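You operate a simulated robot arm through the tools that you are given. There is no shell and no other tool. Be economical: measure what you need, move in short steps, check, and stop when the job is done.

Carry out the task below with a simulated two-armed robot. There is one attempt and no reset: what you move stays moved.

TASK
Take the grey cloth from the top of the purple-edged table and lay it out flat on the top of the green table.
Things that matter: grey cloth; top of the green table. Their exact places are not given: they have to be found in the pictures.

It is judged by the outcome, as a careful person would: the job done as asked, and still so three seconds after it is handed in. It fails if anything else is knocked over, pushed out of place, dropped, spilled or broken. Flat cloth is picked up by pressing the open fingertips on it (5 to 10 N) and closing them slowly along it; thin cloth reads only 2 to 8 mm in the jaws.

THE ROBOT
Two 7-joint arms with two-finger parallel grippers on one trunk, on a base that drives. Base frame: it is fixed to the floor where the robot stands at the start and does not move with it; the origin is under the middle of the robot, x ahead of it, y to its left, z up; the surface under the hand at the start is at about z = 0.74. Lengths are in m, angles in degrees, forces in N, time in s.
The left shoulder is at the start at [0.07, 0.163, 1.07], the right one opposite. With the tool pointing down near the work surface each hand reaches from about 0.4 to 0.88 m from the robot's upright axis, wherever it stands, measured 20 degrees to its own side. Places, roughly: top of the green table [1.5, 0.7, 0.7]. Payload 3.43 kg a hand.
Tool frame (each hand has its own): the origin (TCP) lies between the finger pads and is the grasp point; the fingertips stand 0.034 m ahead of it; z points along the fingers, y is the line along which they close. The gripper opens to 0.128 m. The fingers are 0.024 m wide and 0.012 m thick; the gripper's body (0.048 by 0.13 m) begins 0.096 m behind the TCP.
Orientation is that of the tool frame in the base frame, as [roll, pitch, yaw] about the fixed x, y, z axes, in that order (R = Rz(yaw) Ry(pitch) Rx(roll)). With the fingers straight down and closing along the base's y, the tool's x points along the base's -x, its y along +y and its z along -z.

THE INTERFACE
- The arms move only by the tool move_arm. It takes "left_deltas", "right_deltas" or both (then of equal length, played together; a hand with none holds still); each is a list of rows, each a list of 7 numbers: the shift along the tool's x, y, z in units of 50 mm (1.0 is 50 mm), then the turn, a rotation vector about the tool's x, y, z in units of 4 degrees (1.0 is 4 degrees), then the finger opening in m, from 0 to 0.128. In form: [[dx, dy, dz, ax, ay, az, claw], ...]. A call has 1 to 12 rows; each row shifts and turns the commanded pose from where the row before left it, along the tool's axes as they then stand. A call with a number of a shift or a turn outside -1 to 1 is refused whole. Rows are played at 5 a second. More than 0.05 m and 8.6 degrees between two rows, or a gripper value outside its range, and nothing of the call is played. A pose out of reach is approached as far as the arm can. The call stops where the force on the tool passes 40 N (or 10 N more than at its start, if that is more) or the arm is blocked; 0.2 s more then pass. The fingers move at their own pace (about 0.153 m/s each) and stop on an object; they squeeze with about 33 N. The grip force told is the motor's: it shows also when the fingers shut on nothing. Time passes only in rows, and 0.2 s behind the last, so rows that do not move let the fingers close. The reply holds the time, the measured pose of the TCP, the force on the tool along the base axes, the opening and the grip force, in the units named above and with some noise, with the torque about the TCP (base axes, N m) and any sound that the robot's microphone picked up.
- Cameras (640 x 400 px; columns grow to the right, rows downward): "scene" is now at [0.1358, 0.0173, 1.302]; the picture's right is [0.15, -0.99, 0.00], its down [-0.60, -0.09, -0.80] and it looks along [0.79, 0.12, -0.60] (base axes); focal length 260 px, centre (320, 200). "left" rides on the left gripper at [0.076, 0.011, -0.16] in its tool frame; the picture's right is [-0.15, 0.99, 0.00], its down [-0.88, -0.13, -0.46] and it looks along [-0.45, -0.07, 0.89] (tool axes); focal length 234 px, centre (320, 200). "right" rides on the right gripper at [0.076, -0.011, -0.16] in its tool frame; the picture's right is [0.15, 0.99, 0.00], its down [-0.88, 0.13, -0.46] and it looks along [-0.45, 0.07, 0.89] (tool axes); focal length 234 px, centre (320, 200).
- camera(camera): a new picture of that camera. It takes no simulated time.
- lift_body(by): slides the trunk up (or, below 0, down) by that many m; the arms and the scene camera ride with it, the base frame stays. It gives what a move gives, with no picture.
- drive_base(legs): drives the robot by 1 to 6 legs, each [ahead, left, turn to the left] in m, m and degrees, along the robot's own axes; the way and the turn of a leg run together, so that a leg with both is an arc; at most 1.5 m and 180 degrees a leg. The arms and the cameras ride along, it lands a little off, and it stops where it bumps. It gives what a move gives.
- pan_tilt(pan, tilt): turns the head with the scene camera to pan (to the left, within 86 degrees either way) and tilt (down, from -29 to 69), counted from straight ahead of the robot. It gives what a move gives.
- measure_at(camera, pixels): for up to 12 pixels [column, row] of the newest picture of that camera ("zoom" is the newest enlarged one), the place [x, y, z] in the base frame of the surface seen there, good to about 0.002 m, but the place of the scene camera against the robot may be out by one fixed shift of up to 0.012 m in any direction. It takes no simulated time.
- inspect(camera, box): a new picture of the part [left, top, right, bottom] of that camera's present view, enlarged. It takes no simulated time.
- hand_in(): hands the job in; it is judged then, once.

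Go step by step. Measure first, check grasps and placings, and put right what went wrong. The budget is 80 turns and 70 pictures, counting those below and the enlarged ones. Unless the task says otherwise, let go and move clear before handing in, and close with one line.

The tools are called after "Call:" by a JSON object that holds its "method" and its "body". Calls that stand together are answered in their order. move_arm: Moves the arms, as the interface text tells. Its arguments: {"type":"object","properties":{"left_deltas":{"type":"array","items":{"type":"array","items":{"type":"number"}}},"right_deltas":{"type":"array","items":{"type":"array","items":{"type":"number"}}}},"required":[]} The other tools are called the same way: lift_body (by) slides the trunk up or down; drive_base (legs) drives the base; pan_tilt (pan, tilt) turns the head that bears the scene camera; camera (camera) takes a picture; measure_at (camera, pixels) gives the place of the surface under pixels of a picture; inspect (camera, box) takes an enlarged picture of a part of a camera's view; hand_in () hands the job in.

At the start:

```text
clock: 0.0
left_ee_pos: [0.5506, 0.2689, 0.9043]
left_tool_rot: [180.0, 0.0, 179.9]
left_contact_force: [-0.5, -0.2, 0.3]
left_torque: [0.03, 0.0, -0.03]
left_width: 0.1281
left_gripper_force: 0.0
right_ee_pos: [0.4763, -0.2096, 0.9603]
right_tool_rot: [180.0, -0.1, -180.0]
right_contact_force: [-0.1, 0.7, 0.5]
right_torque: [0.0, 0.03, 0.02]
right_width: 0.1281
right_gripper_force: 0.0
trunk travel left (down, up): [-0.55, 0.39]
robot x, y, heading: [0.0014, -0.0006, 0.0]
head pan, tilt: [8.5, 37.2]
```

scene: 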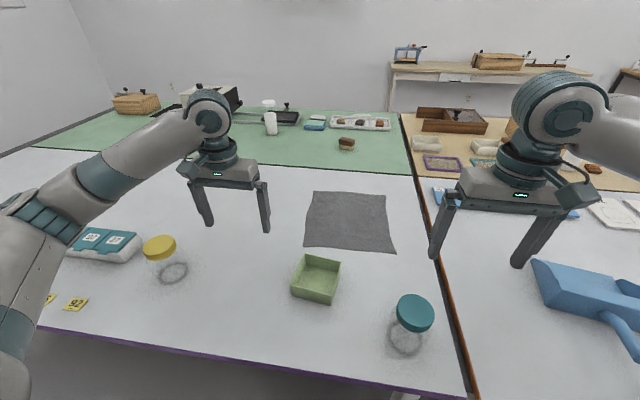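
right: 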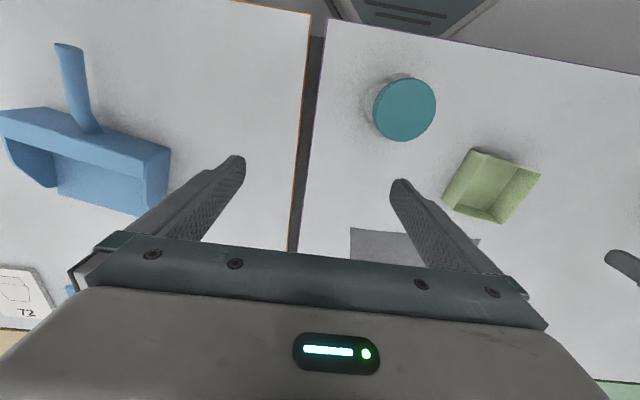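
left: 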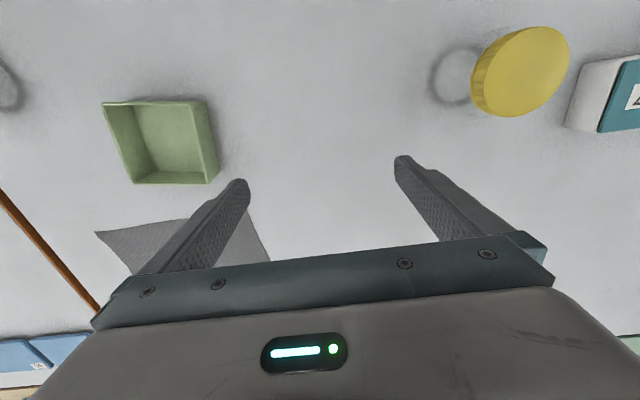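

The cloth lies at pixels about (305-395, 190-252) of the scene picture, and the green top is behind it. I measure the cloth corners, the table and the green table's objects.

Call:
{"method": "measure_at", "body": {"camera": "scene", "pixels": [[313, 191], [386, 195], [395, 252], [304, 246], [349, 220], [280, 210], [411, 175], [230, 160], [398, 115], [347, 144], [300, 150], [270, 125]]}}

Call:
{"method": "inspect", "body": {"camera": "scene", "box": [100, 80, 440, 290]}}

```text
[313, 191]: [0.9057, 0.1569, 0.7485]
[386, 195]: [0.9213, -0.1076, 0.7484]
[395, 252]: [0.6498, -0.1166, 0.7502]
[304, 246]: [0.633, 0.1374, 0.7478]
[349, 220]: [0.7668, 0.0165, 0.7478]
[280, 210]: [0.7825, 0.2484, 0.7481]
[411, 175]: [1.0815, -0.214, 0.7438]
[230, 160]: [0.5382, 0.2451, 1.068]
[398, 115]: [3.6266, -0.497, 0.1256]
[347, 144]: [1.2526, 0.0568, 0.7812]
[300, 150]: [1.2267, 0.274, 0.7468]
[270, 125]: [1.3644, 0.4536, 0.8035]
```

```text
1.88 times, centred on (270, 185) of scene
```

zoom: 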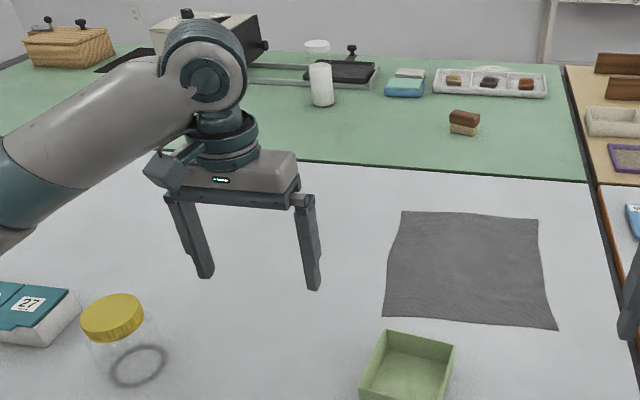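

The cloth is about 0.27 m square at x 0.64–0.91, y −0.11–0.15, and the green top starts at x≈1.1, too far from here. I look left to find how the robot can get to the green table.

Call:
{"method": "pan_tilt", "body": {"pan": 55, "tilt": 25}}

Call:
{"method": "camera", "body": {"camera": "scene"}}

```text
clock: 1.1
left_ee_pos: [0.5527, 0.2685, 0.9033]
left_tool_rot: [-180.0, -0.1, -180.0]
left_contact_force: [-0.4, -1.4, 0.7]
left_torque: [-0.03, -0.02, 0.01]
left_width: 0.1281
left_gripper_force: 0.0
right_ee_pos: [0.477, -0.2101, 0.9603]
right_tool_rot: [-180.0, 0.0, -179.9]
right_contact_force: [0.7, -0.7, -0.2]
right_torque: [-0.01, -0.02, 0.01]
right_width: 0.128
right_gripper_force: 0.0
trunk travel left (down, up): [-0.55, 0.39]
robot x, y, heading: [0.0018, 0.0039, -0.1]
head pan, tilt: [55.0, 25.0]
```

```text
65 pictures are left
```

scene: 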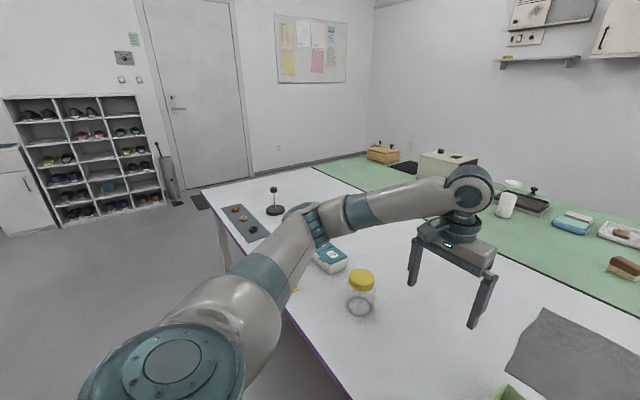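

The tables' left end is visible at about (205,190)–(315,167), with open floor beyond. I measure the edges and the green top's clear places.

Call:
{"method": "measure_at", "body": {"camera": "scene", "pixels": [[205, 191], [250, 252], [312, 170], [345, 162], [366, 158], [340, 172], [384, 160], [430, 178], [508, 215], [530, 235], [150, 225], [250, 185]]}}

Call:
{"method": "inspect", "body": {"camera": "scene", "box": [180, 120, 440, 282]}}

Call:
{"method": "measure_at", "body": {"camera": "zoom", "pixels": [[60, 180], [320, 110], [450, 80], [230, 175], [140, 220], [110, 320], [350, 400], [430, 120], [500, 140], [560, 110], [460, 95], [30, 130]]}}

```text
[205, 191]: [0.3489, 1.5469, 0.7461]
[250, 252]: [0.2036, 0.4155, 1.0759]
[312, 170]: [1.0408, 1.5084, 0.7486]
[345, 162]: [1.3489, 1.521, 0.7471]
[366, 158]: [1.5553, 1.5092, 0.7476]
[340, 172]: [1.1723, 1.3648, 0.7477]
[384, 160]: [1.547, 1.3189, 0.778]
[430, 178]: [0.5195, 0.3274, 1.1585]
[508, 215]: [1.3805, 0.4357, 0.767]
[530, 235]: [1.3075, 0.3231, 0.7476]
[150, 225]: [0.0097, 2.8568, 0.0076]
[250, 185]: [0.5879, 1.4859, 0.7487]
```

```text
2.46 times, centred on (310, 201) of scene
```

zoom: 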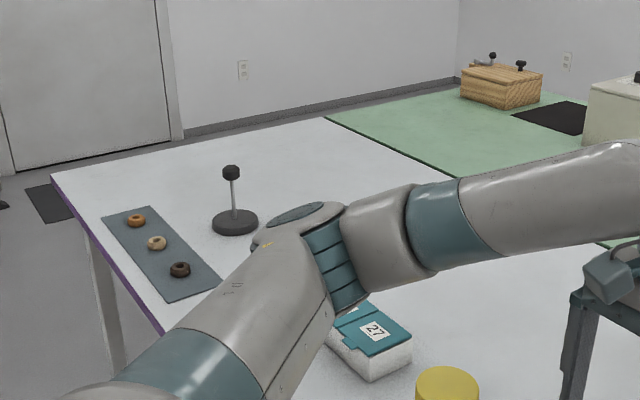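

```text
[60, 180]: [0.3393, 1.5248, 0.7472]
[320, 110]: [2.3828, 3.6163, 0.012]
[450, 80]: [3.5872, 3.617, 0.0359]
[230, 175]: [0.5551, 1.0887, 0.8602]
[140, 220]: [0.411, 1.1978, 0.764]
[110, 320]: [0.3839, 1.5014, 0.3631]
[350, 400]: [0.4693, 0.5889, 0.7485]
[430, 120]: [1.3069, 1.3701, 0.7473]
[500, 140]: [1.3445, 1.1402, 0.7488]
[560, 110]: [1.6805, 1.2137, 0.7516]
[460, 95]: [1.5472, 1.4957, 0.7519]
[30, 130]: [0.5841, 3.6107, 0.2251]
```

The white table spans x 0.34–1.1 with its left end at y≈1.52; the green top's left end (x 1.12–1.5, y 1.1–1.5) is free and reachable from the floor at y≈2. I bring both hands above the two near corners of the cloth.

Call:
{"method": "move_arm", "body": {"left_deltas": [[-0.5, -0.85, 0.3, 0, 0, 0, 0.128], [-0.5, -0.85, 0.3, 0, 0, 0, 0.1], [-0.5, -0.85, 0.3, 0, 0, 0, 0.08], [-0.5, -0.76, 0.3, 0, 0, 0, 0.05], [0, 0, 0.2, 0, 0, 0, 0.04], [0, 0, 0, 0, 0, 0, 0.04]], "right_deltas": [[-0.8, 0.5, 0.5, 0, 0, 0, 0.128], [-0.8, 0.5, 0.5, 0, 0, 0, 0.1], [-0.8, 0.5, 0.5, 0, 0, 0, 0.08], [-0.8, 0.5, 0.5, 0, 0, 0, 0.05], [-0.58, 0.5, 0.5, 0, 0, 0, 0.04], [0, 0, 0, 0, 0, 0, 0.04]]}}

Call:
{"method": "pan_tilt", "body": {"pan": 0, "tilt": 45}}

Call:
{"method": "camera", "body": {"camera": "scene"}}

Call:
{"method": "camera", "body": {"camera": "left"}}

Call:
{"method": "camera", "body": {"camera": "right"}}

```text
refused: row 1 steps farther than a row can; nothing moved
```

```text
clock: 2.4
left_ee_pos: [0.552, 0.2684, 0.9041]
left_tool_rot: [179.9, 0.0, 180.0]
left_contact_force: [-0.9, 1.3, 0.9]
left_torque: [-0.02, 0.03, -0.02]
left_width: 0.1284
left_gripper_force: 0.0
right_ee_pos: [0.4774, -0.2102, 0.9605]
right_tool_rot: [180.0, 0.0, -180.0]
right_contact_force: [-0.9, 0.2, 0.1]
right_torque: [0.04, 0.0, -0.03]
right_width: 0.1278
right_gripper_force: 0.0
trunk travel left (down, up): [-0.55, 0.39]
robot x, y, heading: [-0.0009, 0.001, 0.2]
head pan, tilt: [0.0, 45.0]
```

```text
63 pictures are left
```

scene: 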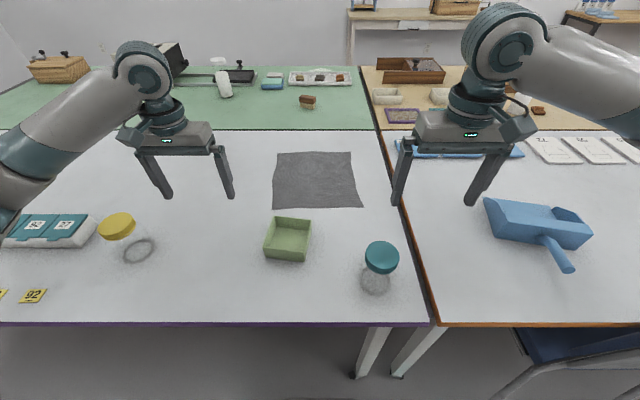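

```text
62 pictures are left
```

left: 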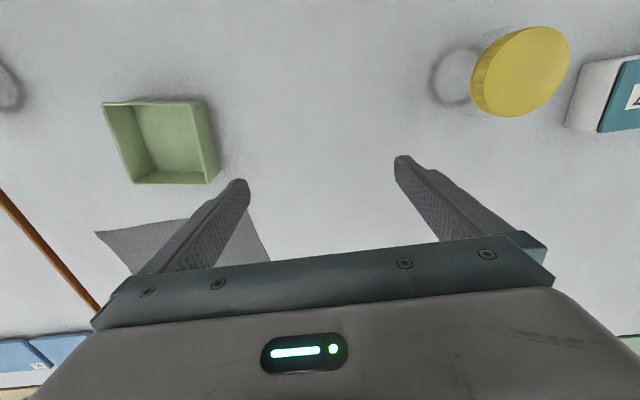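

```text
61 pictures are left
```

right: 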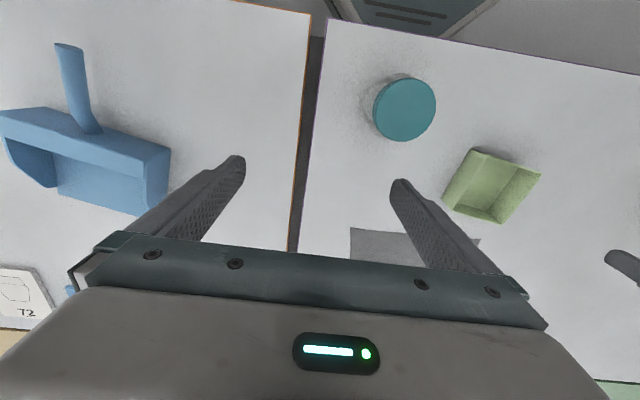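

The total step was over 50 mm per row, so nothing moved. I measure the corners with the hand cameras too ((95,232) left, (350,228) right), and repeat with smaller steps.

Call:
{"method": "measure_at", "body": {"camera": "left", "pixels": [[97, 233], [180, 221], [250, 208], [268, 260]]}}

Call:
{"method": "measure_at", "body": {"camera": "right", "pixels": [[352, 230], [478, 240], [352, 258], [505, 180]]}}

Call:
{"method": "measure_at", "body": {"camera": "scene", "pixels": [[362, 206], [274, 207], [278, 154], [351, 152], [310, 220], [276, 217]]}}

Call:
{"method": "move_arm", "body": {"left_deltas": [[-0.25, -0.6, 0.2, 0, 0, 0, 0.128], [-0.25, -0.6, 0.2, 0, 0, 0, 0.1], [-0.25, -0.6, 0.2, 0, 0, 0, 0.08], [-0.25, -0.5, 0.2, 0, 0, 0, 0.05], [-0.5, -0.5, 0.2, 0, 0, 0, 0.04], [-0.5, -0.5, 0.2, 0, 0, 0, 0.04], [0, 0, 0.2, 0, 0, 0, 0.04], [0, 0, 0, 0, 0, 0, 0.04]], "right_deltas": [[-0.6, 0.3, 0.3, 0, 0, 0, 0.128], [-0.6, 0.3, 0.3, 0, 0, 0, 0.1], [-0.6, 0.3, 0.3, 0, 0, 0, 0.08], [-0.6, 0.3, 0.3, 0, 0, 0, 0.05], [-0.6, 0.4, 0.4, 0, 0, 0, 0.04], [-0.6, 0.4, 0.4, 0, 0, 0, 0.04], [-0.18, 0.5, 0.5, 0, 0, 0, 0.04], [0, 0, 0, 0, 0, 0, 0.04]]}}

Call:
{"method": "camera", "body": {"camera": "scene"}}

Call:
{"method": "camera", "body": {"camera": "left"}}

Call:
{"method": "camera", "body": {"camera": "right"}}

```text
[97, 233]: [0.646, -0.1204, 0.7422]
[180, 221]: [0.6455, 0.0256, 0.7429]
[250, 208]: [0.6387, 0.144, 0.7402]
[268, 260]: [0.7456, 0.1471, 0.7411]
```

```text
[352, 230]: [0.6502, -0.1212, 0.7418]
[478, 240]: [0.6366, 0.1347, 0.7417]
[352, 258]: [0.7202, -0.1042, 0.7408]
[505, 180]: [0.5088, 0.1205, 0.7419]
```

```text
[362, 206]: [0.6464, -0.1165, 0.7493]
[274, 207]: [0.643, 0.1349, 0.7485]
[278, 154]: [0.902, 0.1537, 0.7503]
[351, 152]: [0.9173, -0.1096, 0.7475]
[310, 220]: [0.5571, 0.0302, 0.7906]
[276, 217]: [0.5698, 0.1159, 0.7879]
```

```text
clock: 4.2
left_ee_pos: [0.6521, 0.1029, 0.8355]
left_tool_rot: [-180.0, -0.1, -180.0]
left_contact_force: [-0.3, 0.4, -0.2]
left_torque: [0.02, -0.03, -0.01]
left_width: 0.0398
left_gripper_force: 0.1
right_ee_pos: [0.6671, -0.0859, 0.8337]
right_tool_rot: [-180.0, 0.0, -180.0]
right_contact_force: [-0.1, 0.0, -0.2]
right_torque: [0.01, -0.01, 0.02]
right_width: 0.0395
right_gripper_force: 0.1
trunk travel left (down, up): [-0.55, 0.39]
robot x, y, heading: [-0.0004, -0.002, -0.1]
head pan, tilt: [0.0, 45.0]
```

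```text
60 pictures are left
```

scene: 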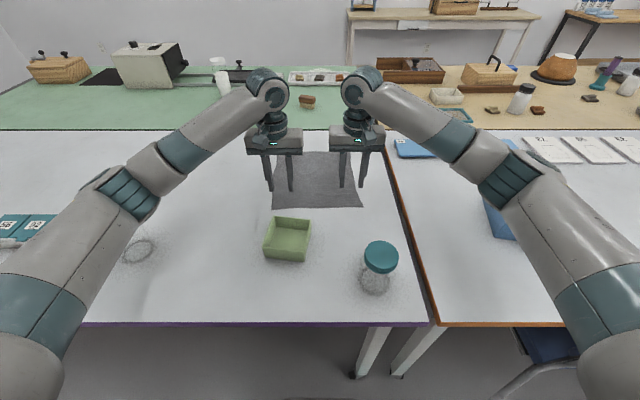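

```text
59 pictures are left
```

left: 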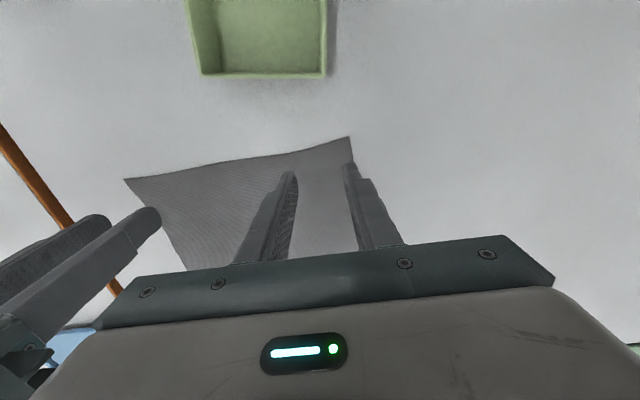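

```text
58 pictures are left
```

right: 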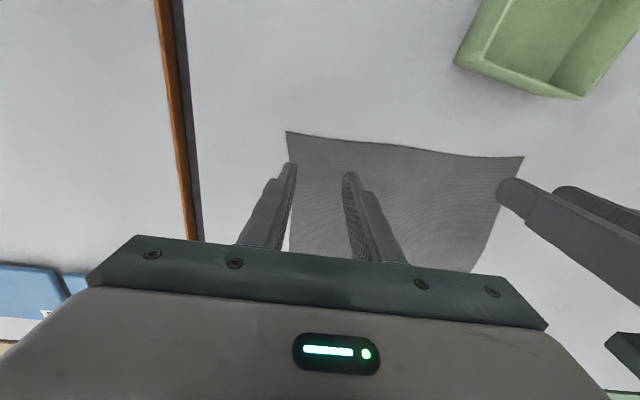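

Hand cameras put the cloth surface at z≈0.742 and the near corners at (0.640,0.141) and (0.650,−0.121), so the tips will touch at TCP z≈0.776. I go down to just above, nudging left hand ahead 5 mm and the right inward 4 mm.

Call:
{"method": "move_arm", "body": {"left_deltas": [[-0.1, 0, 0.4, 0, 0, 0, 0.04], [0, 0, 0.4, 0, 0, 0, 0.04], [0, 0, 0.3, 0, 0, 0, 0.04], [0, 0, 0.04, 0, 0, 0, 0.04], [0, 0, 0, 0, 0, 0, 0.04]], "right_deltas": [[0, 0.08, 0.4, 0, 0, 0, 0.04], [0, 0, 0.4, 0, 0, 0, 0.04], [0, 0, 0.26, 0, 0, 0, 0.04], [0, 0, 0.04, 0, 0, 0, 0.04], [0, 0, 0, 0, 0, 0, 0.04]]}}

```text
clock: 5.4
left_ee_pos: [0.6561, 0.1035, 0.7776]
left_tool_rot: [-180.0, -0.1, -180.0]
left_contact_force: [0.7, 0.1, 0.0]
left_torque: [0.02, -0.02, 0.01]
left_width: 0.0399
left_gripper_force: 0.2
right_ee_pos: [0.6665, -0.0806, 0.781]
right_tool_rot: [180.0, 0.0, 179.9]
right_contact_force: [0.3, 0.0, -0.3]
right_torque: [0.0, 0.01, 0.03]
right_width: 0.0398
right_gripper_force: 0.0
trunk travel left (down, up): [-0.55, 0.39]
robot x, y, heading: [-0.0034, 0.0026, 0.2]
head pan, tilt: [0.0, 45.0]
```

Call:
{"method": "move_arm", "body": {"left_deltas": [[0, 0, 0.03, 0, 0, 0, 0.04], [0, 0, 0.03, 0, 0, 0, 0.04], [0, 0, 0, 0, 0, 0, 0.04]], "right_deltas": [[0, 0, 0.06, 0, 0, 0, 0.04], [0, 0, 0.06, 0, 0, 0, 0.04], [0, 0, 0, 0, 0, 0, 0.04]]}}

```text
clock: 6.2
left_ee_pos: [0.6558, 0.1048, 0.7759]
left_tool_rot: [-180.0, -0.1, 180.0]
left_contact_force: [1.1, -0.2, 0.2]
left_torque: [-0.01, -0.02, 0.01]
left_width: 0.04
left_gripper_force: 0.0
right_ee_pos: [0.6669, -0.0808, 0.7744]
right_tool_rot: [180.0, 0.1, 180.0]
right_contact_force: [0.2, 0.2, 6.0]
right_torque: [-0.08, -0.03, 0.04]
right_width: 0.0397
right_gripper_force: 0.0
trunk travel left (down, up): [-0.55, 0.39]
robot x, y, heading: [-0.0023, -0.001, -0.1]
head pan, tilt: [0.0, 45.0]
```

The right hand presses with 6 N; the left is not yet touching. I lower the left in small steps.

Call:
{"method": "move_arm", "body": {"left_deltas": [[0, 0, 0.03, 0, 0, 0, 0.04], [0, 0, 0.03, 0, 0, 0, 0.04], [0, 0, 0, 0, 0, 0, 0.04]]}}

```text
clock: 7.0
left_ee_pos: [0.6552, 0.1032, 0.7756]
left_tool_rot: [180.0, 0.4, -179.9]
left_contact_force: [2.5, 3.7, 21.8]
left_torque: [0.28, 0.0, -0.06]
left_width: 0.0398
left_gripper_force: 0.0
right_ee_pos: [0.6649, -0.0816, 0.7755]
right_tool_rot: [-180.0, 0.1, 180.0]
right_contact_force: [-0.1, 0.0, 2.5]
right_torque: [-0.03, 0.0, 0.01]
right_width: 0.04
right_gripper_force: 0.0
trunk travel left (down, up): [-0.55, 0.39]
robot x, y, heading: [0.0029, -0.0032, 0.1]
head pan, tilt: [0.0, 45.0]
```

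Left presses 22 N (too much), right 2.5 N. I ease the left by 2 mm and press the right 0.7 mm more, then close both slowly.

Call:
{"method": "move_arm", "body": {"left_deltas": [[0, 0, -0.038, 0, 0, 0, 0.04], [0, 0, 0, 0, 0, 0, 0.034], [0, 0, 0, 0, 0, 0, 0.028], [0, 0, 0, 0, 0, 0, 0.022], [0, 0, 0, 0, 0, 0, 0.016], [0, 0, 0, 0, 0, 0, 0.01], [0, 0, 0, 0, 0, 0, 0.005], [0, 0, 0, 0, 0, 0, 0], [0, 0, 0, 0, 0, 0, 0]], "right_deltas": [[0, 0, 0.014, 0, 0, 0, 0.04], [0, 0, 0, 0, 0, 0, 0.034], [0, 0, 0, 0, 0, 0, 0.028], [0, 0, 0, 0, 0, 0, 0.022], [0, 0, 0, 0, 0, 0, 0.016], [0, 0, 0, 0, 0, 0, 0.01], [0, 0, 0, 0, 0, 0, 0.005], [0, 0, 0, 0, 0, 0, 0], [0, 0, 0, 0, 0, 0, 0]]}}

Call:
{"method": "camera", "body": {"camera": "left"}}

Call:
{"method": "camera", "body": {"camera": "right"}}

```text
clock: 9.0
left_ee_pos: [0.6544, 0.1029, 0.776]
left_tool_rot: [179.9, 0.1, -179.9]
left_contact_force: [0.5, 1.0, 14.6]
left_torque: [0.03, 0.06, -0.01]
left_width: 0.0019
left_gripper_force: 33.4
right_ee_pos: [0.6647, -0.0803, 0.7749]
right_tool_rot: [-180.0, 0.2, -179.9]
right_contact_force: [-0.3, -1.1, 9.0]
right_torque: [-0.07, 0.04, -0.01]
right_width: 0.0004
right_gripper_force: 32.8
trunk travel left (down, up): [-0.55, 0.39]
robot x, y, heading: [-0.0014, 0.0025, -0.0]
head pan, tilt: [0.0, 45.0]
```

```text
57 pictures are left
```

left: 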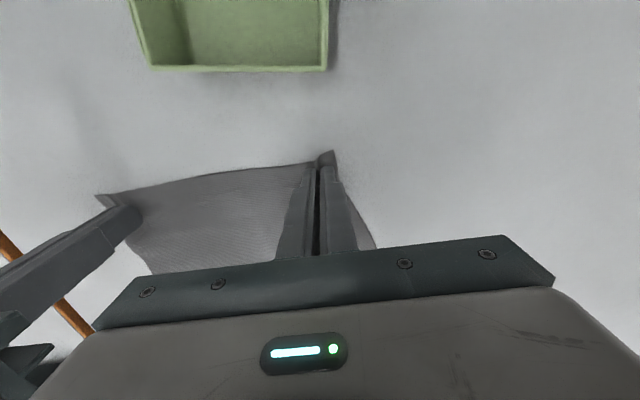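

```text
56 pictures are left
```

right: 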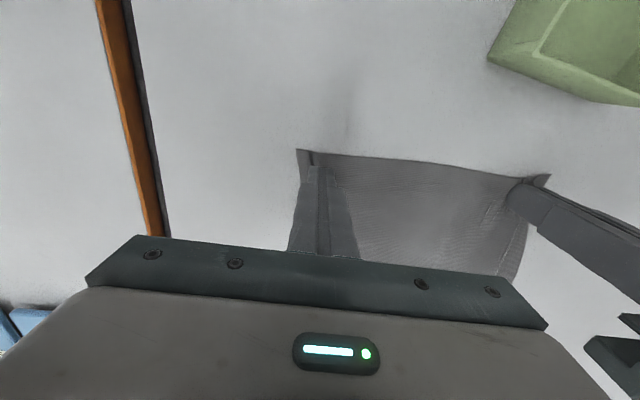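

The left reads 1.9 mm with a fold in the jaws (325,160), but the right reads 0.4 mm — likely empty. I reopen the right, move it 10 mm inward and press a little harder.

Call:
{"method": "move_arm", "body": {"right_deltas": [[0, 0, -0.3, 0, 0, 0, 0.0], [0, 0.1, 0, 0, 0, 0, 0.05], [0, 0.1, 0, 0, 0, 0, 0.05], [0, 0, 0.2, 0, 0, 0, 0.05], [0, 0, 0.1, 0, 0, 0, 0.05], [0, 0, 0.02, 0, 0, 0, 0.05], [0, 0, 0, 0, 0, 0, 0.05]]}}

Call:
{"method": "camera", "body": {"camera": "right"}}

```text
clock: 10.6
left_ee_pos: [0.655, 0.1027, 0.7758]
left_tool_rot: [179.9, 0.0, 180.0]
left_contact_force: [1.6, 0.6, 11.3]
left_torque: [0.08, -0.02, 0.01]
left_width: 0.0021
left_gripper_force: 33.2
right_ee_pos: [0.6649, -0.0706, 0.7751]
right_tool_rot: [-179.9, 0.1, -179.9]
right_contact_force: [1.2, -0.8, 16.0]
right_torque: [-0.3, 0.04, 0.02]
right_width: 0.0502
right_gripper_force: 0.3
trunk travel left (down, up): [-0.55, 0.39]
robot x, y, heading: [-0.0004, 0.004, 0.0]
head pan, tilt: [0.0, 45.0]
```

```text
55 pictures are left
```

right: 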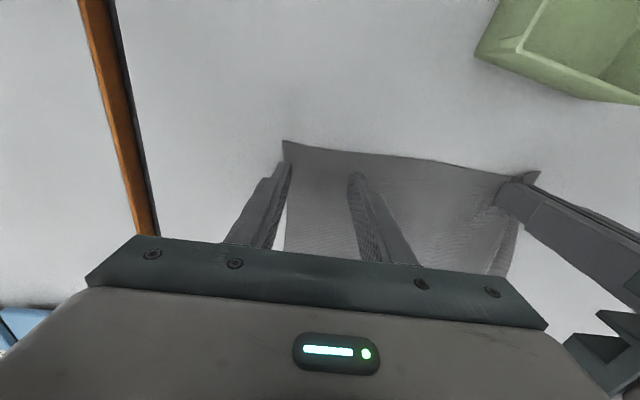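

The outer right finger is off the cloth's edge (288,190). I lift, shift 15 mm further inward with opening 0.045, and press again with less force.

Call:
{"method": "move_arm", "body": {"right_deltas": [[0, 0, -0.3, 0, 0, 0, 0.046], [0, 0.15, 0, 0, 0, 0, 0.046], [0, 0.15, 0, 0, 0, 0, 0.046], [0, 0, 0.2, 0, 0, 0, 0.046], [0, 0, 0.09, 0, 0, 0, 0.046], [0, 0, 0, 0, 0, 0, 0.046]]}}

Call:
{"method": "camera", "body": {"camera": "right"}}

```text
clock: 12.0
left_ee_pos: [0.6547, 0.1034, 0.7753]
left_tool_rot: [179.9, 0.1, -179.9]
left_contact_force: [2.5, 0.7, 14.8]
left_torque: [0.05, -0.02, 0.01]
left_width: 0.0022
left_gripper_force: 33.4
right_ee_pos: [0.6646, -0.0551, 0.7749]
right_tool_rot: [-180.0, 0.1, -180.0]
right_contact_force: [-0.7, -2.3, 9.9]
right_torque: [-0.28, 0.01, 0.0]
right_width: 0.0462
right_gripper_force: 0.4
trunk travel left (down, up): [-0.55, 0.39]
robot x, y, heading: [0.002, -0.0012, -0.1]
head pan, tilt: [0.0, 45.0]
```

```text
54 pictures are left
```

right: 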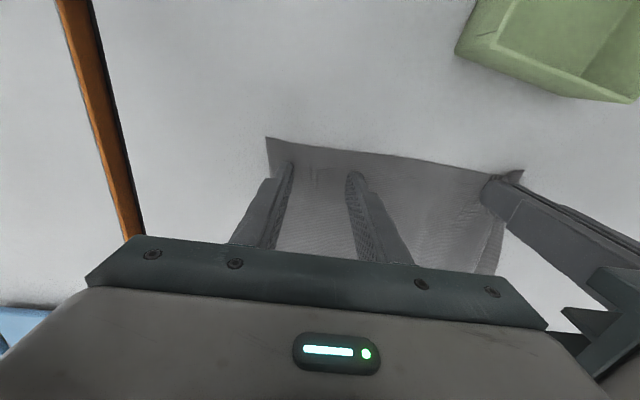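

Both right fingertips are on cloth with 10 N. I close slowly.

Call:
{"method": "move_arm", "body": {"right_deltas": [[0, 0, 0, 0, 0, 0, 0.042], [0, 0, 0, 0, 0, 0, 0.038], [0, 0, 0, 0, 0, 0, 0.034], [0, 0, 0, 0, 0, 0, 0.03], [0, 0, 0, 0, 0, 0, 0.026], [0, 0, 0, 0, 0, 0, 0.022], [0, 0, 0, 0, 0, 0, 0.018], [0, 0, 0, 0, 0, 0, 0.014], [0, 0, 0, 0, 0, 0, 0.01], [0, 0, 0, 0, 0, 0, 0.005], [0, 0, 0, 0, 0, 0, 0], [0, 0, 0, 0, 0, 0, 0]]}}

Call:
{"method": "camera", "body": {"camera": "right"}}

```text
clock: 14.6
left_ee_pos: [0.6542, 0.1037, 0.7755]
left_tool_rot: [-180.0, 0.1, -180.0]
left_contact_force: [1.4, -5.6, 4.3]
left_torque: [-0.16, -0.01, 0.02]
left_width: 0.0022
left_gripper_force: 33.2
right_ee_pos: [0.6635, -0.0552, 0.7744]
right_tool_rot: [-180.0, 0.2, 180.0]
right_contact_force: [0.4, 4.9, 21.8]
right_torque: [0.06, 0.1, 0.03]
right_width: 0.002
right_gripper_force: 33.2
trunk travel left (down, up): [-0.55, 0.39]
robot x, y, heading: [-0.0013, -0.0026, -0.1]
head pan, tilt: [0.0, 45.0]
```

```text
53 pictures are left
```

right: 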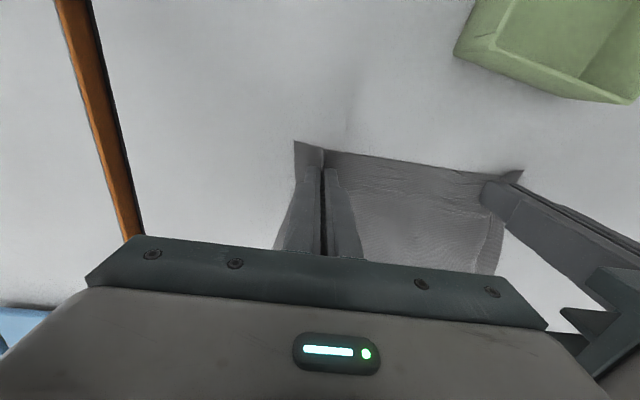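

Both hold now (2.0 mm each, ±5 N of tension between them). I lift and move a little ahead, then look.

Call:
{"method": "move_arm", "body": {"left_deltas": [[0, 0, -0.3, 0, 0, 0, 0], [-0.1, 0, -0.5, 0, 0, 0, 0], [-0.2, 0, -0.7, 0, 0, 0, 0], [-0.2, 0, -0.7, 0, 0, 0, 0], [-0.2, 0, -0.7, 0, 0, 0, 0], [-0.2, 0, -0.7, 0, 0, 0, 0], [-0.2, 0, -0.7, 0, 0, 0, 0], [0, 0, -0.7, 0, 0, 0, 0], [0, 0, -0.7, 0, 0, 0, 0], [0, 0, 0, 0, 0, 0, 0]], "right_deltas": [[0, 0, -0.3, 0, 0, 0, 0], [-0.1, 0, -0.5, 0, 0, 0, 0], [-0.2, 0, -0.7, 0, 0, 0, 0], [-0.2, 0, -0.7, 0, 0, 0, 0], [-0.2, 0, -0.7, 0, 0, 0, 0], [-0.2, 0, -0.7, 0, 0, 0, 0], [-0.2, 0, -0.7, 0, 0, 0, 0], [0, 0, -0.7, 0, 0, 0, 0], [0, 0, -0.7, 0, 0, 0, 0], [0, 0, 0, 0, 0, 0, 0]]}}

Call:
{"method": "camera", "body": {"camera": "scene"}}

```text
clock: 16.8
left_ee_pos: [0.7129, 0.1037, 1.0589]
left_tool_rot: [-179.8, -0.1, 180.0]
left_contact_force: [1.6, -5.6, 0.1]
left_torque: [-0.22, 0.02, 0.0]
left_width: 0.002
left_gripper_force: 33.5
right_ee_pos: [0.7247, -0.0546, 1.0592]
right_tool_rot: [-180.0, -0.1, -179.9]
right_contact_force: [-0.2, 7.0, -0.3]
right_torque: [0.26, 0.05, 0.04]
right_width: 0.0019
right_gripper_force: 33.5
trunk travel left (down, up): [-0.55, 0.39]
robot x, y, heading: [0.0037, 0.0008, 0.0]
head pan, tilt: [0.0, 45.0]
```

```text
52 pictures are left
```

scene: 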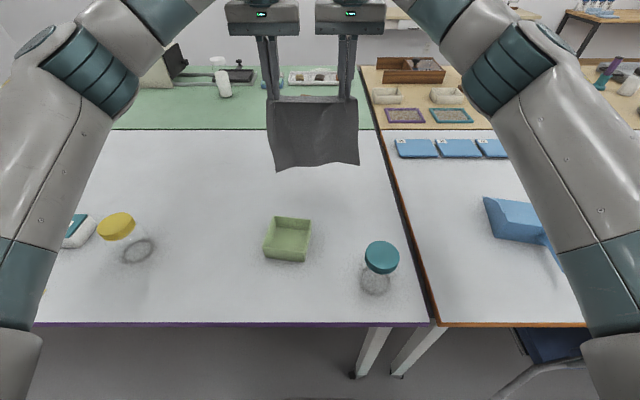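

The cloth hangs cleanly from both hands, bottom edge (275–358,165). I raise the trunk and back away from the table, then look left along the way.

Call:
{"method": "lift_body", "body": {"by": 0.2}}

Call:
{"method": "drive_base", "body": {"legs": [[-0.3, 0, 0]]}}

Call:
{"method": "pan_tilt", "body": {"pan": 85, "tilt": 25}}

Call:
{"method": "camera", "body": {"camera": "scene"}}

```text
clock: 18.9
left_ee_pos: [0.7121, 0.1035, 1.2601]
left_tool_rot: [-180.0, 0.0, -180.0]
left_contact_force: [0.2, -6.0, -0.8]
left_torque: [-0.2, 0.01, 0.02]
left_width: 0.0017
left_gripper_force: 32.9
right_ee_pos: [0.7224, -0.0551, 1.2595]
right_tool_rot: [179.9, -0.2, 180.0]
right_contact_force: [-0.1, 6.5, 0.2]
right_torque: [0.22, 0.03, -0.02]
right_width: 0.0019
right_gripper_force: 33.0
trunk travel left (down, up): [-0.75, 0.19]
robot x, y, heading: [0.0004, -0.0017, -0.1]
head pan, tilt: [0.0, 45.0]
```

```text
clock: 21.0
left_ee_pos: [0.413, 0.1034, 1.2591]
left_tool_rot: [-180.0, -0.1, 179.9]
left_contact_force: [0.8, -6.0, -1.2]
left_torque: [-0.18, -0.01, 0.04]
left_width: 0.0021
left_gripper_force: 32.7
right_ee_pos: [0.4242, -0.0568, 1.2572]
right_tool_rot: [179.9, -0.2, 179.9]
right_contact_force: [-0.2, 5.5, -0.2]
right_torque: [0.18, 0.02, 0.02]
right_width: 0.0023
right_gripper_force: 33.1
trunk travel left (down, up): [-0.75, 0.19]
robot x, y, heading: [-0.2986, 0.0011, -0.4]
head pan, tilt: [0.0, 45.0]
```

```text
clock: 22.6
left_ee_pos: [0.4107, 0.1019, 1.2591]
left_tool_rot: [-180.0, -0.1, 179.9]
left_contact_force: [-0.6, -5.2, 0.0]
left_torque: [-0.2, 0.02, 0.0]
left_width: 0.0021
left_gripper_force: 33.2
right_ee_pos: [0.4234, -0.0556, 1.2595]
right_tool_rot: [-179.9, 0.0, 179.9]
right_contact_force: [-0.3, 5.4, 0.1]
right_torque: [0.17, -0.01, 0.0]
right_width: 0.0018
right_gripper_force: 33.5
trunk travel left (down, up): [-0.75, 0.19]
robot x, y, heading: [-0.3017, 0.0019, -0.1]
head pan, tilt: [85.0, 25.0]
```

```text
51 pictures are left
```

scene: 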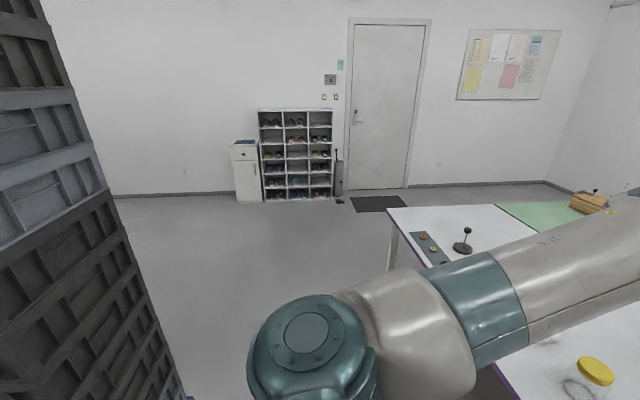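

The floor to the left is clear; there is a tall rack at the picture's left (behind-left of the robot). I measure its corner and the shelf's front.

Call:
{"method": "measure_at", "body": {"camera": "scene", "pixels": [[100, 180], [60, 60], [190, 395], [140, 290], [265, 200], [330, 200], [300, 115], [380, 204], [200, 250]]}}

```text
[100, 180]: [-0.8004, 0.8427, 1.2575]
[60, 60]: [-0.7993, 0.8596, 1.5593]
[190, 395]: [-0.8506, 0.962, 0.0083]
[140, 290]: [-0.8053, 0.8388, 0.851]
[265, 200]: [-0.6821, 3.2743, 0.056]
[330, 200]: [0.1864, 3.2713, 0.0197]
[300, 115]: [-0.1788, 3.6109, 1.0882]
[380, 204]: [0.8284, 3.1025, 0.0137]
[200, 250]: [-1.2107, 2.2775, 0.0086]
```

The rack's face is at x=−0.80 and the table's edge at 0.34, so the lane is wide enough. I drive left past the table's end, ahead beside the green table, and turn right to face it.

Call:
{"method": "drive_base", "body": {"legs": [[0.06, 1.2, 0], [0, 1.15, 0], [1.5, 0, 0]]}}

```text
clock: 41.1
left_ee_pos: [1.9652, 2.4768, 1.2598]
left_tool_rot: [179.9, 0.0, -179.5]
left_contact_force: [1.1, -5.4, -1.2]
left_torque: [-0.19, -0.02, 0.04]
left_width: 0.0021
left_gripper_force: 32.7
right_ee_pos: [1.977, 2.3187, 1.2592]
right_tool_rot: [180.0, 0.1, -179.4]
right_contact_force: [-1.0, 5.6, 0.2]
right_torque: [0.18, 0.02, 0.0]
right_width: 0.0018
right_gripper_force: 32.9
trunk travel left (down, up): [-0.75, 0.19]
robot x, y, heading: [1.2531, 2.3637, 0.3]
head pan, tilt: [85.0, 25.0]
```

Call:
{"method": "drive_base", "body": {"legs": [[0, 0, -90]]}}

Call:
{"method": "pan_tilt", "body": {"pan": 0, "tilt": 45}}

Call:
{"method": "camera", "body": {"camera": "scene"}}

```text
clock: 45.3
left_ee_pos: [1.372, 1.6564, 1.2598]
left_tool_rot: [180.0, 0.0, 91.2]
left_contact_force: [-6.3, -0.6, 0.5]
left_torque: [-0.02, 0.2, 0.0]
left_width: 0.0018
left_gripper_force: 33.0
right_ee_pos: [1.2158, 1.6429, 1.2595]
right_tool_rot: [180.0, 0.1, 91.2]
right_contact_force: [5.2, 1.5, -0.6]
right_torque: [-0.02, -0.16, 0.05]
right_width: 0.0018
right_gripper_force: 33.0
trunk travel left (down, up): [-0.75, 0.19]
robot x, y, heading: [1.2524, 2.3688, -89.1]
head pan, tilt: [85.0, 25.0]
```

```text
clock: 46.9
left_ee_pos: [1.3732, 1.6571, 1.2597]
left_tool_rot: [180.0, 0.1, 91.3]
left_contact_force: [-5.1, -0.8, 0.1]
left_torque: [-0.01, 0.2, 0.02]
left_width: 0.0023
left_gripper_force: 33.0
right_ee_pos: [1.2154, 1.6429, 1.2584]
right_tool_rot: [-180.0, 0.0, 91.3]
right_contact_force: [5.6, 1.6, 0.3]
right_torque: [0.02, -0.21, 0.05]
right_width: 0.0019
right_gripper_force: 33.5
trunk travel left (down, up): [-0.75, 0.19]
robot x, y, heading: [1.2538, 2.3656, -88.8]
head pan, tilt: [0.0, 45.0]
```

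```text
50 pictures are left
```

scene: 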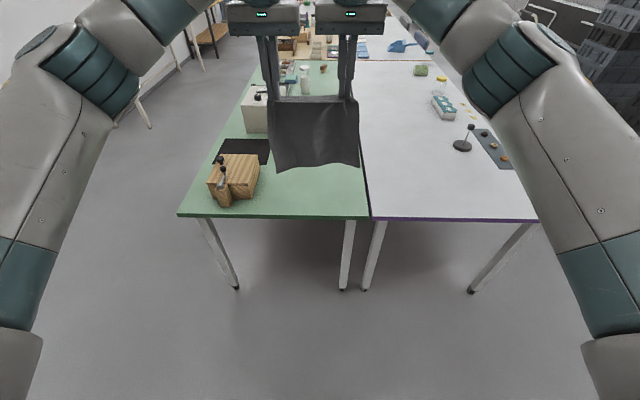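

Call:
{"method": "measure_at", "body": {"camera": "scene", "pixels": [[180, 213], [366, 217], [372, 217], [258, 192], [258, 160], [269, 150], [268, 164], [365, 170], [270, 200], [233, 205], [240, 130], [361, 120]]}}

Call:
{"method": "inspect", "body": {"camera": "scene", "box": [170, 60, 410, 240]}}

```text
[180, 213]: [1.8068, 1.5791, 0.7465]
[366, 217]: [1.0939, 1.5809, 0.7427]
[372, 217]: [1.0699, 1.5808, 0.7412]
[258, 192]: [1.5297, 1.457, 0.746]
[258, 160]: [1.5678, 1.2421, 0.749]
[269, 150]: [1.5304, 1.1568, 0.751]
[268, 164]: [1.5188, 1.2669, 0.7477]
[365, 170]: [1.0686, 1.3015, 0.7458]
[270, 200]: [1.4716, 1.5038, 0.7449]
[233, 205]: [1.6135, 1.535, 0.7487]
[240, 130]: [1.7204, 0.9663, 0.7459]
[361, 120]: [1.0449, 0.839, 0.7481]
```

```text
2.22 times, centred on (290, 150) of scene
```

zoom: 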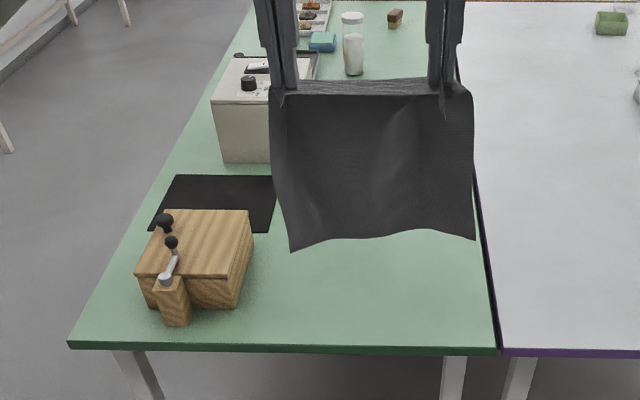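

The free green patch is x 1.10–1.50, y up to 1.58, with the wooden box at x>1.53 at left. I drive ahead 0.385 m so the hands are at y≈1.26, and check.

Call:
{"method": "drive_base", "body": {"legs": [[0.385, 0, -1]]}}

Call:
{"method": "camera", "body": {"camera": "scene"}}

```text
clock: 49.3
left_ee_pos: [1.367, 1.2757, 1.2603]
left_tool_rot: [179.9, -0.1, 90.3]
left_contact_force: [-5.1, 0.6, -0.6]
left_torque: [-0.03, 0.2, 0.0]
left_width: 0.002
left_gripper_force: 32.9
right_ee_pos: [1.2066, 1.2641, 1.2602]
right_tool_rot: [-180.0, 0.0, 90.2]
right_contact_force: [5.9, 0.2, -0.6]
right_torque: [0.0, -0.19, 0.01]
right_width: 0.002
right_gripper_force: 33.6
trunk travel left (down, up): [-0.75, 0.19]
robot x, y, heading: [1.2604, 1.9902, -89.6]
head pan, tilt: [0.0, 45.0]
```

```text
48 pictures are left
```

scene: 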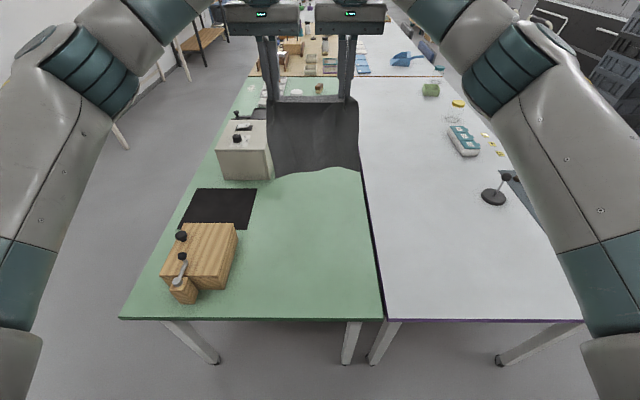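

Well placed over the free patch. I lower the trunk 0.1 m and the hands 0.1 m so the bottom edge nearly touches, shifting 10 mm to the robot's left.

Call:
{"method": "lift_body", "body": {"by": -0.1}}

Call:
{"method": "move_arm", "body": {"left_deltas": [[0.0, 0.1, 0.5, 0, 0, 0, 0], [0.0, 0.1, 0.5, 0, 0, 0, 0], [0, 0, 0.5, 0, 0, 0, 0], [0, 0, 0.5, 0, 0, 0, 0], [0, 0, 0, 0, 0, 0, 0], [0, 0, 0, 0, 0, 0, 0]], "right_deltas": [[0, 0.1, 0.5, 0, 0, 0, 0], [0, 0.1, 0.5, 0, 0, 0, 0], [0.1, 0, 0.5, 0, 0, 0, 0], [0.1, 0, 0.5, 0, 0, 0, 0], [0, 0, 0, 0, 0, 0, 0], [0, 0, 0, 0, 0, 0, 0]]}}

Call:
{"method": "camera", "body": {"camera": "scene"}}

```text
clock: 50.7
left_ee_pos: [1.3659, 1.2754, 1.1603]
left_tool_rot: [-180.0, 0.0, 90.3]
left_contact_force: [-4.6, 0.6, -0.1]
left_torque: [-0.04, 0.16, -0.02]
left_width: 0.002
left_gripper_force: 32.7
right_ee_pos: [1.2083, 1.2643, 1.1592]
right_tool_rot: [180.0, 0.0, 90.4]
right_contact_force: [5.2, 0.6, -0.2]
right_torque: [0.03, -0.14, 0.03]
right_width: 0.002
right_gripper_force: 32.9
trunk travel left (down, up): [-0.65, 0.29]
robot x, y, heading: [1.2575, 1.9878, -89.6]
head pan, tilt: [0.0, 45.0]
```

```text
clock: 52.1
left_ee_pos: [1.3748, 1.2757, 1.0626]
left_tool_rot: [-180.0, 0.0, 90.3]
left_contact_force: [-2.8, -0.3, 0.8]
left_torque: [0.0, 0.11, 0.02]
left_width: 0.0021
left_gripper_force: 33.0
right_ee_pos: [1.2167, 1.2718, 1.0591]
right_tool_rot: [-180.0, 0.0, 90.3]
right_contact_force: [2.7, -0.5, -0.5]
right_torque: [0.03, -0.11, 0.0]
right_width: 0.002
right_gripper_force: 33.2
trunk travel left (down, up): [-0.65, 0.29]
robot x, y, heading: [1.2579, 1.985, -89.7]
head pan, tilt: [0.0, 45.0]
```

```text
47 pictures are left
```

scene: 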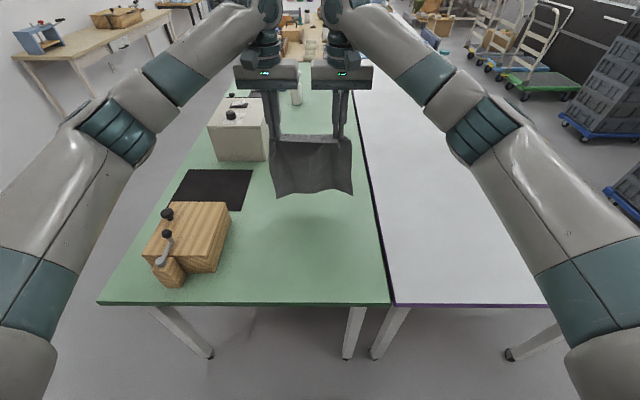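

Call:
{"method": "measure_at", "body": {"camera": "scene", "pixels": [[278, 193], [315, 190], [350, 191], [275, 142], [348, 142], [228, 206], [166, 215]]}}

```text
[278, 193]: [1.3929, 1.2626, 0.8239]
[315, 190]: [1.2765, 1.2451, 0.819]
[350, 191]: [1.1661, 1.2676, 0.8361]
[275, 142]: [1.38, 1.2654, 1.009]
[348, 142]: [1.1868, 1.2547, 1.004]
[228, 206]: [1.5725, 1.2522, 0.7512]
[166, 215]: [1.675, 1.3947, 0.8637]
```

The bottom hangs at z≈0.82, about 75 mm over the top. I lower until it touches at y≈1.25, then lay it in an arc toward the robot, first half.

Call:
{"method": "move_arm", "body": {"left_deltas": [[-0.2, 0, 0.5, 0, 0, 0, 0], [-0.3, 0, 0.5, 0, 0, 0, 0], [0, 0, 0.5, 0, 0, 0, 0], [0, 0, 0, 0, 0, 0, 0], [0.27, 0, 0.04, 0, 0, 0, 0], [0.27, 0, 0.04, 0, 0, 0, 0], [0.27, 0, 0.04, 0, 0, 0, 0], [0.27, 0, 0.04, 0, 0, 0, 0], [0.5, 0, 0.21, 0, 0, 0, 0], [0.5, 0, 0.21, 0, 0, 0, 0], [0, 0, 0, 0, 0, 0, 0]], "right_deltas": [[-0.2, 0, 0.5, 0, 0, 0, 0], [-0.3, 0, 0.5, 0, 0, 0, 0], [0, 0, 0.43, 0, 0, 0, 0], [0, 0, 0, 0, 0, 0, 0], [0.27, 0, 0.04, 0, 0, 0, 0], [0.27, 0, 0.04, 0, 0, 0, 0], [0.27, 0, 0.04, 0, 0, 0, 0], [0.27, 0, 0.04, 0, 0, 0, 0], [0.5, 0, 0.21, 0, 0, 0, 0], [0.5, 0, 0.21, 0, 0, 0, 0], [0, 0, 0, 0, 0, 0, 0]]}}

Call:
{"method": "camera", "body": {"camera": "scene"}}

```text
clock: 54.5
left_ee_pos: [1.3767, 1.3549, 0.9557]
left_tool_rot: [180.0, -0.1, 90.3]
left_contact_force: [-6.0, -0.1, 1.1]
left_torque: [0.0, 0.24, 0.01]
left_width: 0.0022
left_gripper_force: 32.2
right_ee_pos: [1.2164, 1.3512, 0.9588]
right_tool_rot: [180.0, 0.0, 90.4]
right_contact_force: [6.0, -0.6, -0.7]
right_torque: [-0.01, -0.21, 0.02]
right_width: 0.002
right_gripper_force: 32.5
trunk travel left (down, up): [-0.65, 0.29]
robot x, y, heading: [1.2573, 1.9876, -89.6]
head pan, tilt: [0.0, 45.0]
```

```text
46 pictures are left
```

scene: 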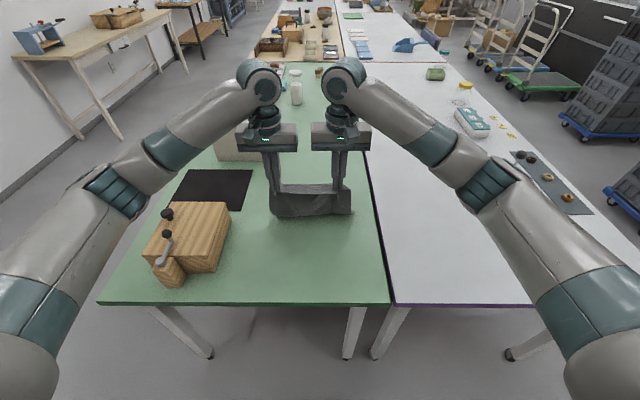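

Call:
{"method": "inspect", "body": {"camera": "scene", "box": [230, 130, 400, 240]}}

Call:
{"method": "measure_at", "body": {"camera": "scene", "pixels": [[275, 214], [315, 213], [350, 213], [310, 200], [310, 190], [310, 230]]}}

Call:
{"method": "camera", "body": {"camera": "left"}}

```text
3.64 times, centred on (315, 185) of scene
```

zoom: 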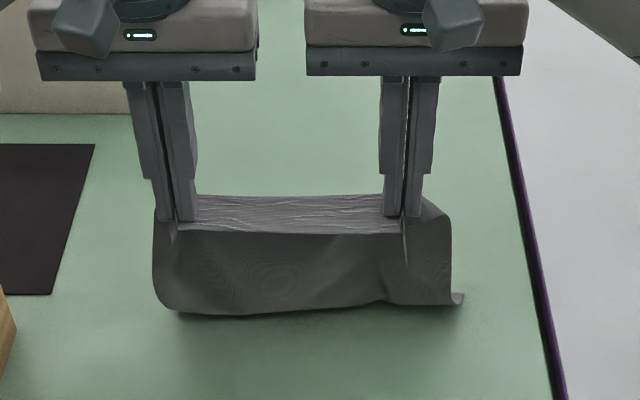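

```text
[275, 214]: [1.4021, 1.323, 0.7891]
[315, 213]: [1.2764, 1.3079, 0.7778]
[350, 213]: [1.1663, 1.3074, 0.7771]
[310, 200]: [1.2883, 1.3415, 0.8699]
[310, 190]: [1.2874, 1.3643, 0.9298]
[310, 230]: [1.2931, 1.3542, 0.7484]
```

```text
44 pictures are left
```

left: 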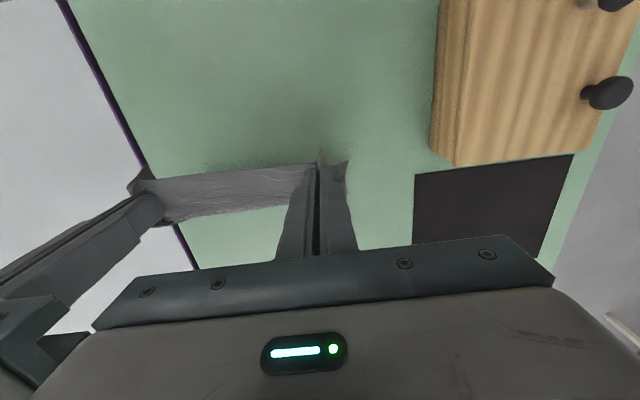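

Call:
{"method": "measure_at", "body": {"camera": "left", "pixels": [[230, 176], [235, 190], [240, 204], [240, 215], [290, 172], [285, 200], [230, 165], [325, 160], [342, 168]]}}

Call:
{"method": "inspect", "body": {"camera": "left", "box": [100, 120, 380, 295]}}

```text
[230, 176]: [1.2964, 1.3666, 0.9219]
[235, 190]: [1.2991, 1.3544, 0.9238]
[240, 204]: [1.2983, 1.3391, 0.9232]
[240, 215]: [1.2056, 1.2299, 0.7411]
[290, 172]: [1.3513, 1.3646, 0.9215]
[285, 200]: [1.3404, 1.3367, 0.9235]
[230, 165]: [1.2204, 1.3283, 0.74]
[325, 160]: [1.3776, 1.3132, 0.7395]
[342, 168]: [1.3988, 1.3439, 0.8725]
```

```text
2.29 times, centred on (240, 208) of left
```

zoom: 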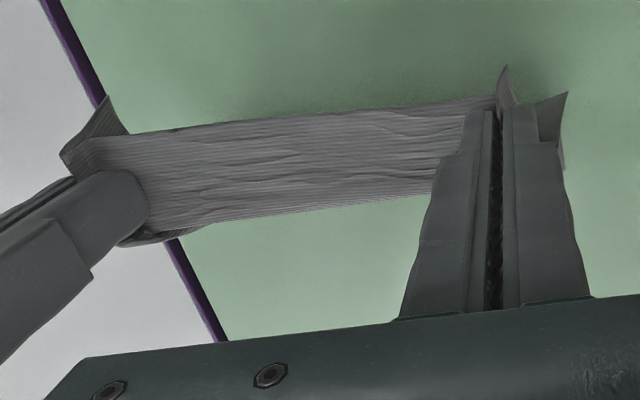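

The band between the fingers is taut at z≈0.923 (y 1.339–1.367) and the sheet hangs from its far side with its end lying behind: fine. I continue the arc toward the robot and down.

Call:
{"method": "move_arm", "body": {"left_deltas": [[0.4, 0, 0.16, 0, 0, 0, 0], [0.4, 0, 0.2, 0, 0, 0, 0], [0.4, 0, 0.28, 0, 0, 0, 0], [0.36, 0, 0.32, 0, 0, 0, 0], [0.32, 0, 0.36, 0, 0, 0, 0], [0.28, 0, 0.4, 0, 0, 0, 0], [0.24, 0, 0.4, 0, 0, 0, 0], [0.2, 0, 0.4, 0, 0, 0, 0], [0.16, 0, 0.4, 0, 0, 0, 0], [0.12, 0, 0.28, 0, 0, 0, 0], [0.12, 0, 0.14, 0, 0, 0, 0], [0, 0, 0, 0, 0, 0, 0]], "right_deltas": [[0.4, 0, 0.16, 0, 0, 0, 0], [0.4, 0, 0.2, 0, 0, 0, 0], [0.4, 0, 0.28, 0, 0, 0, 0], [0.36, 0, 0.32, 0, 0, 0, 0], [0.32, 0, 0.36, 0, 0, 0, 0], [0.28, 0, 0.4, 0, 0, 0, 0], [0.24, 0, 0.4, 0, 0, 0, 0], [0.2, 0, 0.4, 0, 0, 0, 0], [0.16, 0, 0.4, 0, 0, 0, 0], [0.12, 0, 0.28, 0, 0, 0, 0], [0.12, 0, 0.2, 0, 0, 0, 0], [0, 0, 0, 0, 0, 0, 0]]}}

Call:
{"method": "camera", "body": {"camera": "scene"}}

Call:
{"method": "camera", "body": {"camera": "left"}}

```text
clock: 57.1
left_ee_pos: [1.3752, 1.5054, 0.7879]
left_tool_rot: [180.0, 0.0, 90.2]
left_contact_force: [-4.7, 0.2, -0.6]
left_torque: [0.06, 0.13, 0.03]
left_width: 0.002
left_gripper_force: 32.9
right_ee_pos: [1.2178, 1.5037, 0.7881]
right_tool_rot: [-179.9, 0.0, 90.2]
right_contact_force: [4.7, -0.6, -0.3]
right_torque: [0.0, -0.14, 0.03]
right_width: 0.0016
right_gripper_force: 33.2
trunk travel left (down, up): [-0.65, 0.29]
robot x, y, heading: [1.2572, 1.9853, -89.5]
head pan, tilt: [0.0, 45.0]
```

```text
42 pictures are left
```

scene: 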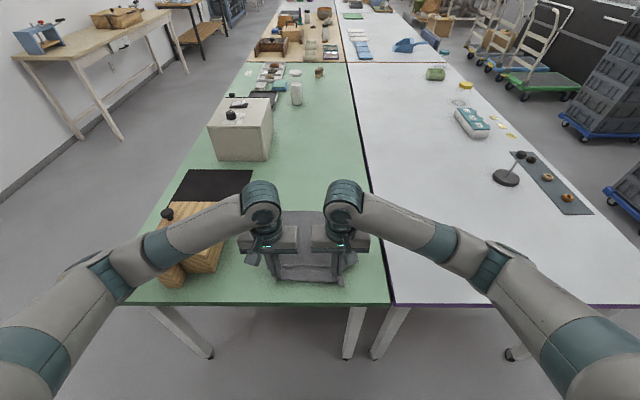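

```text
41 pictures are left
```

left: 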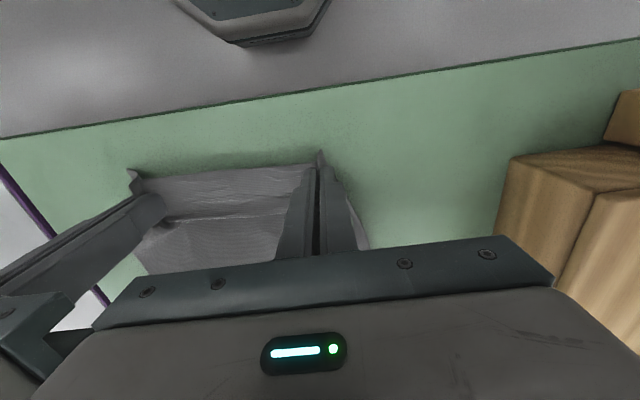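

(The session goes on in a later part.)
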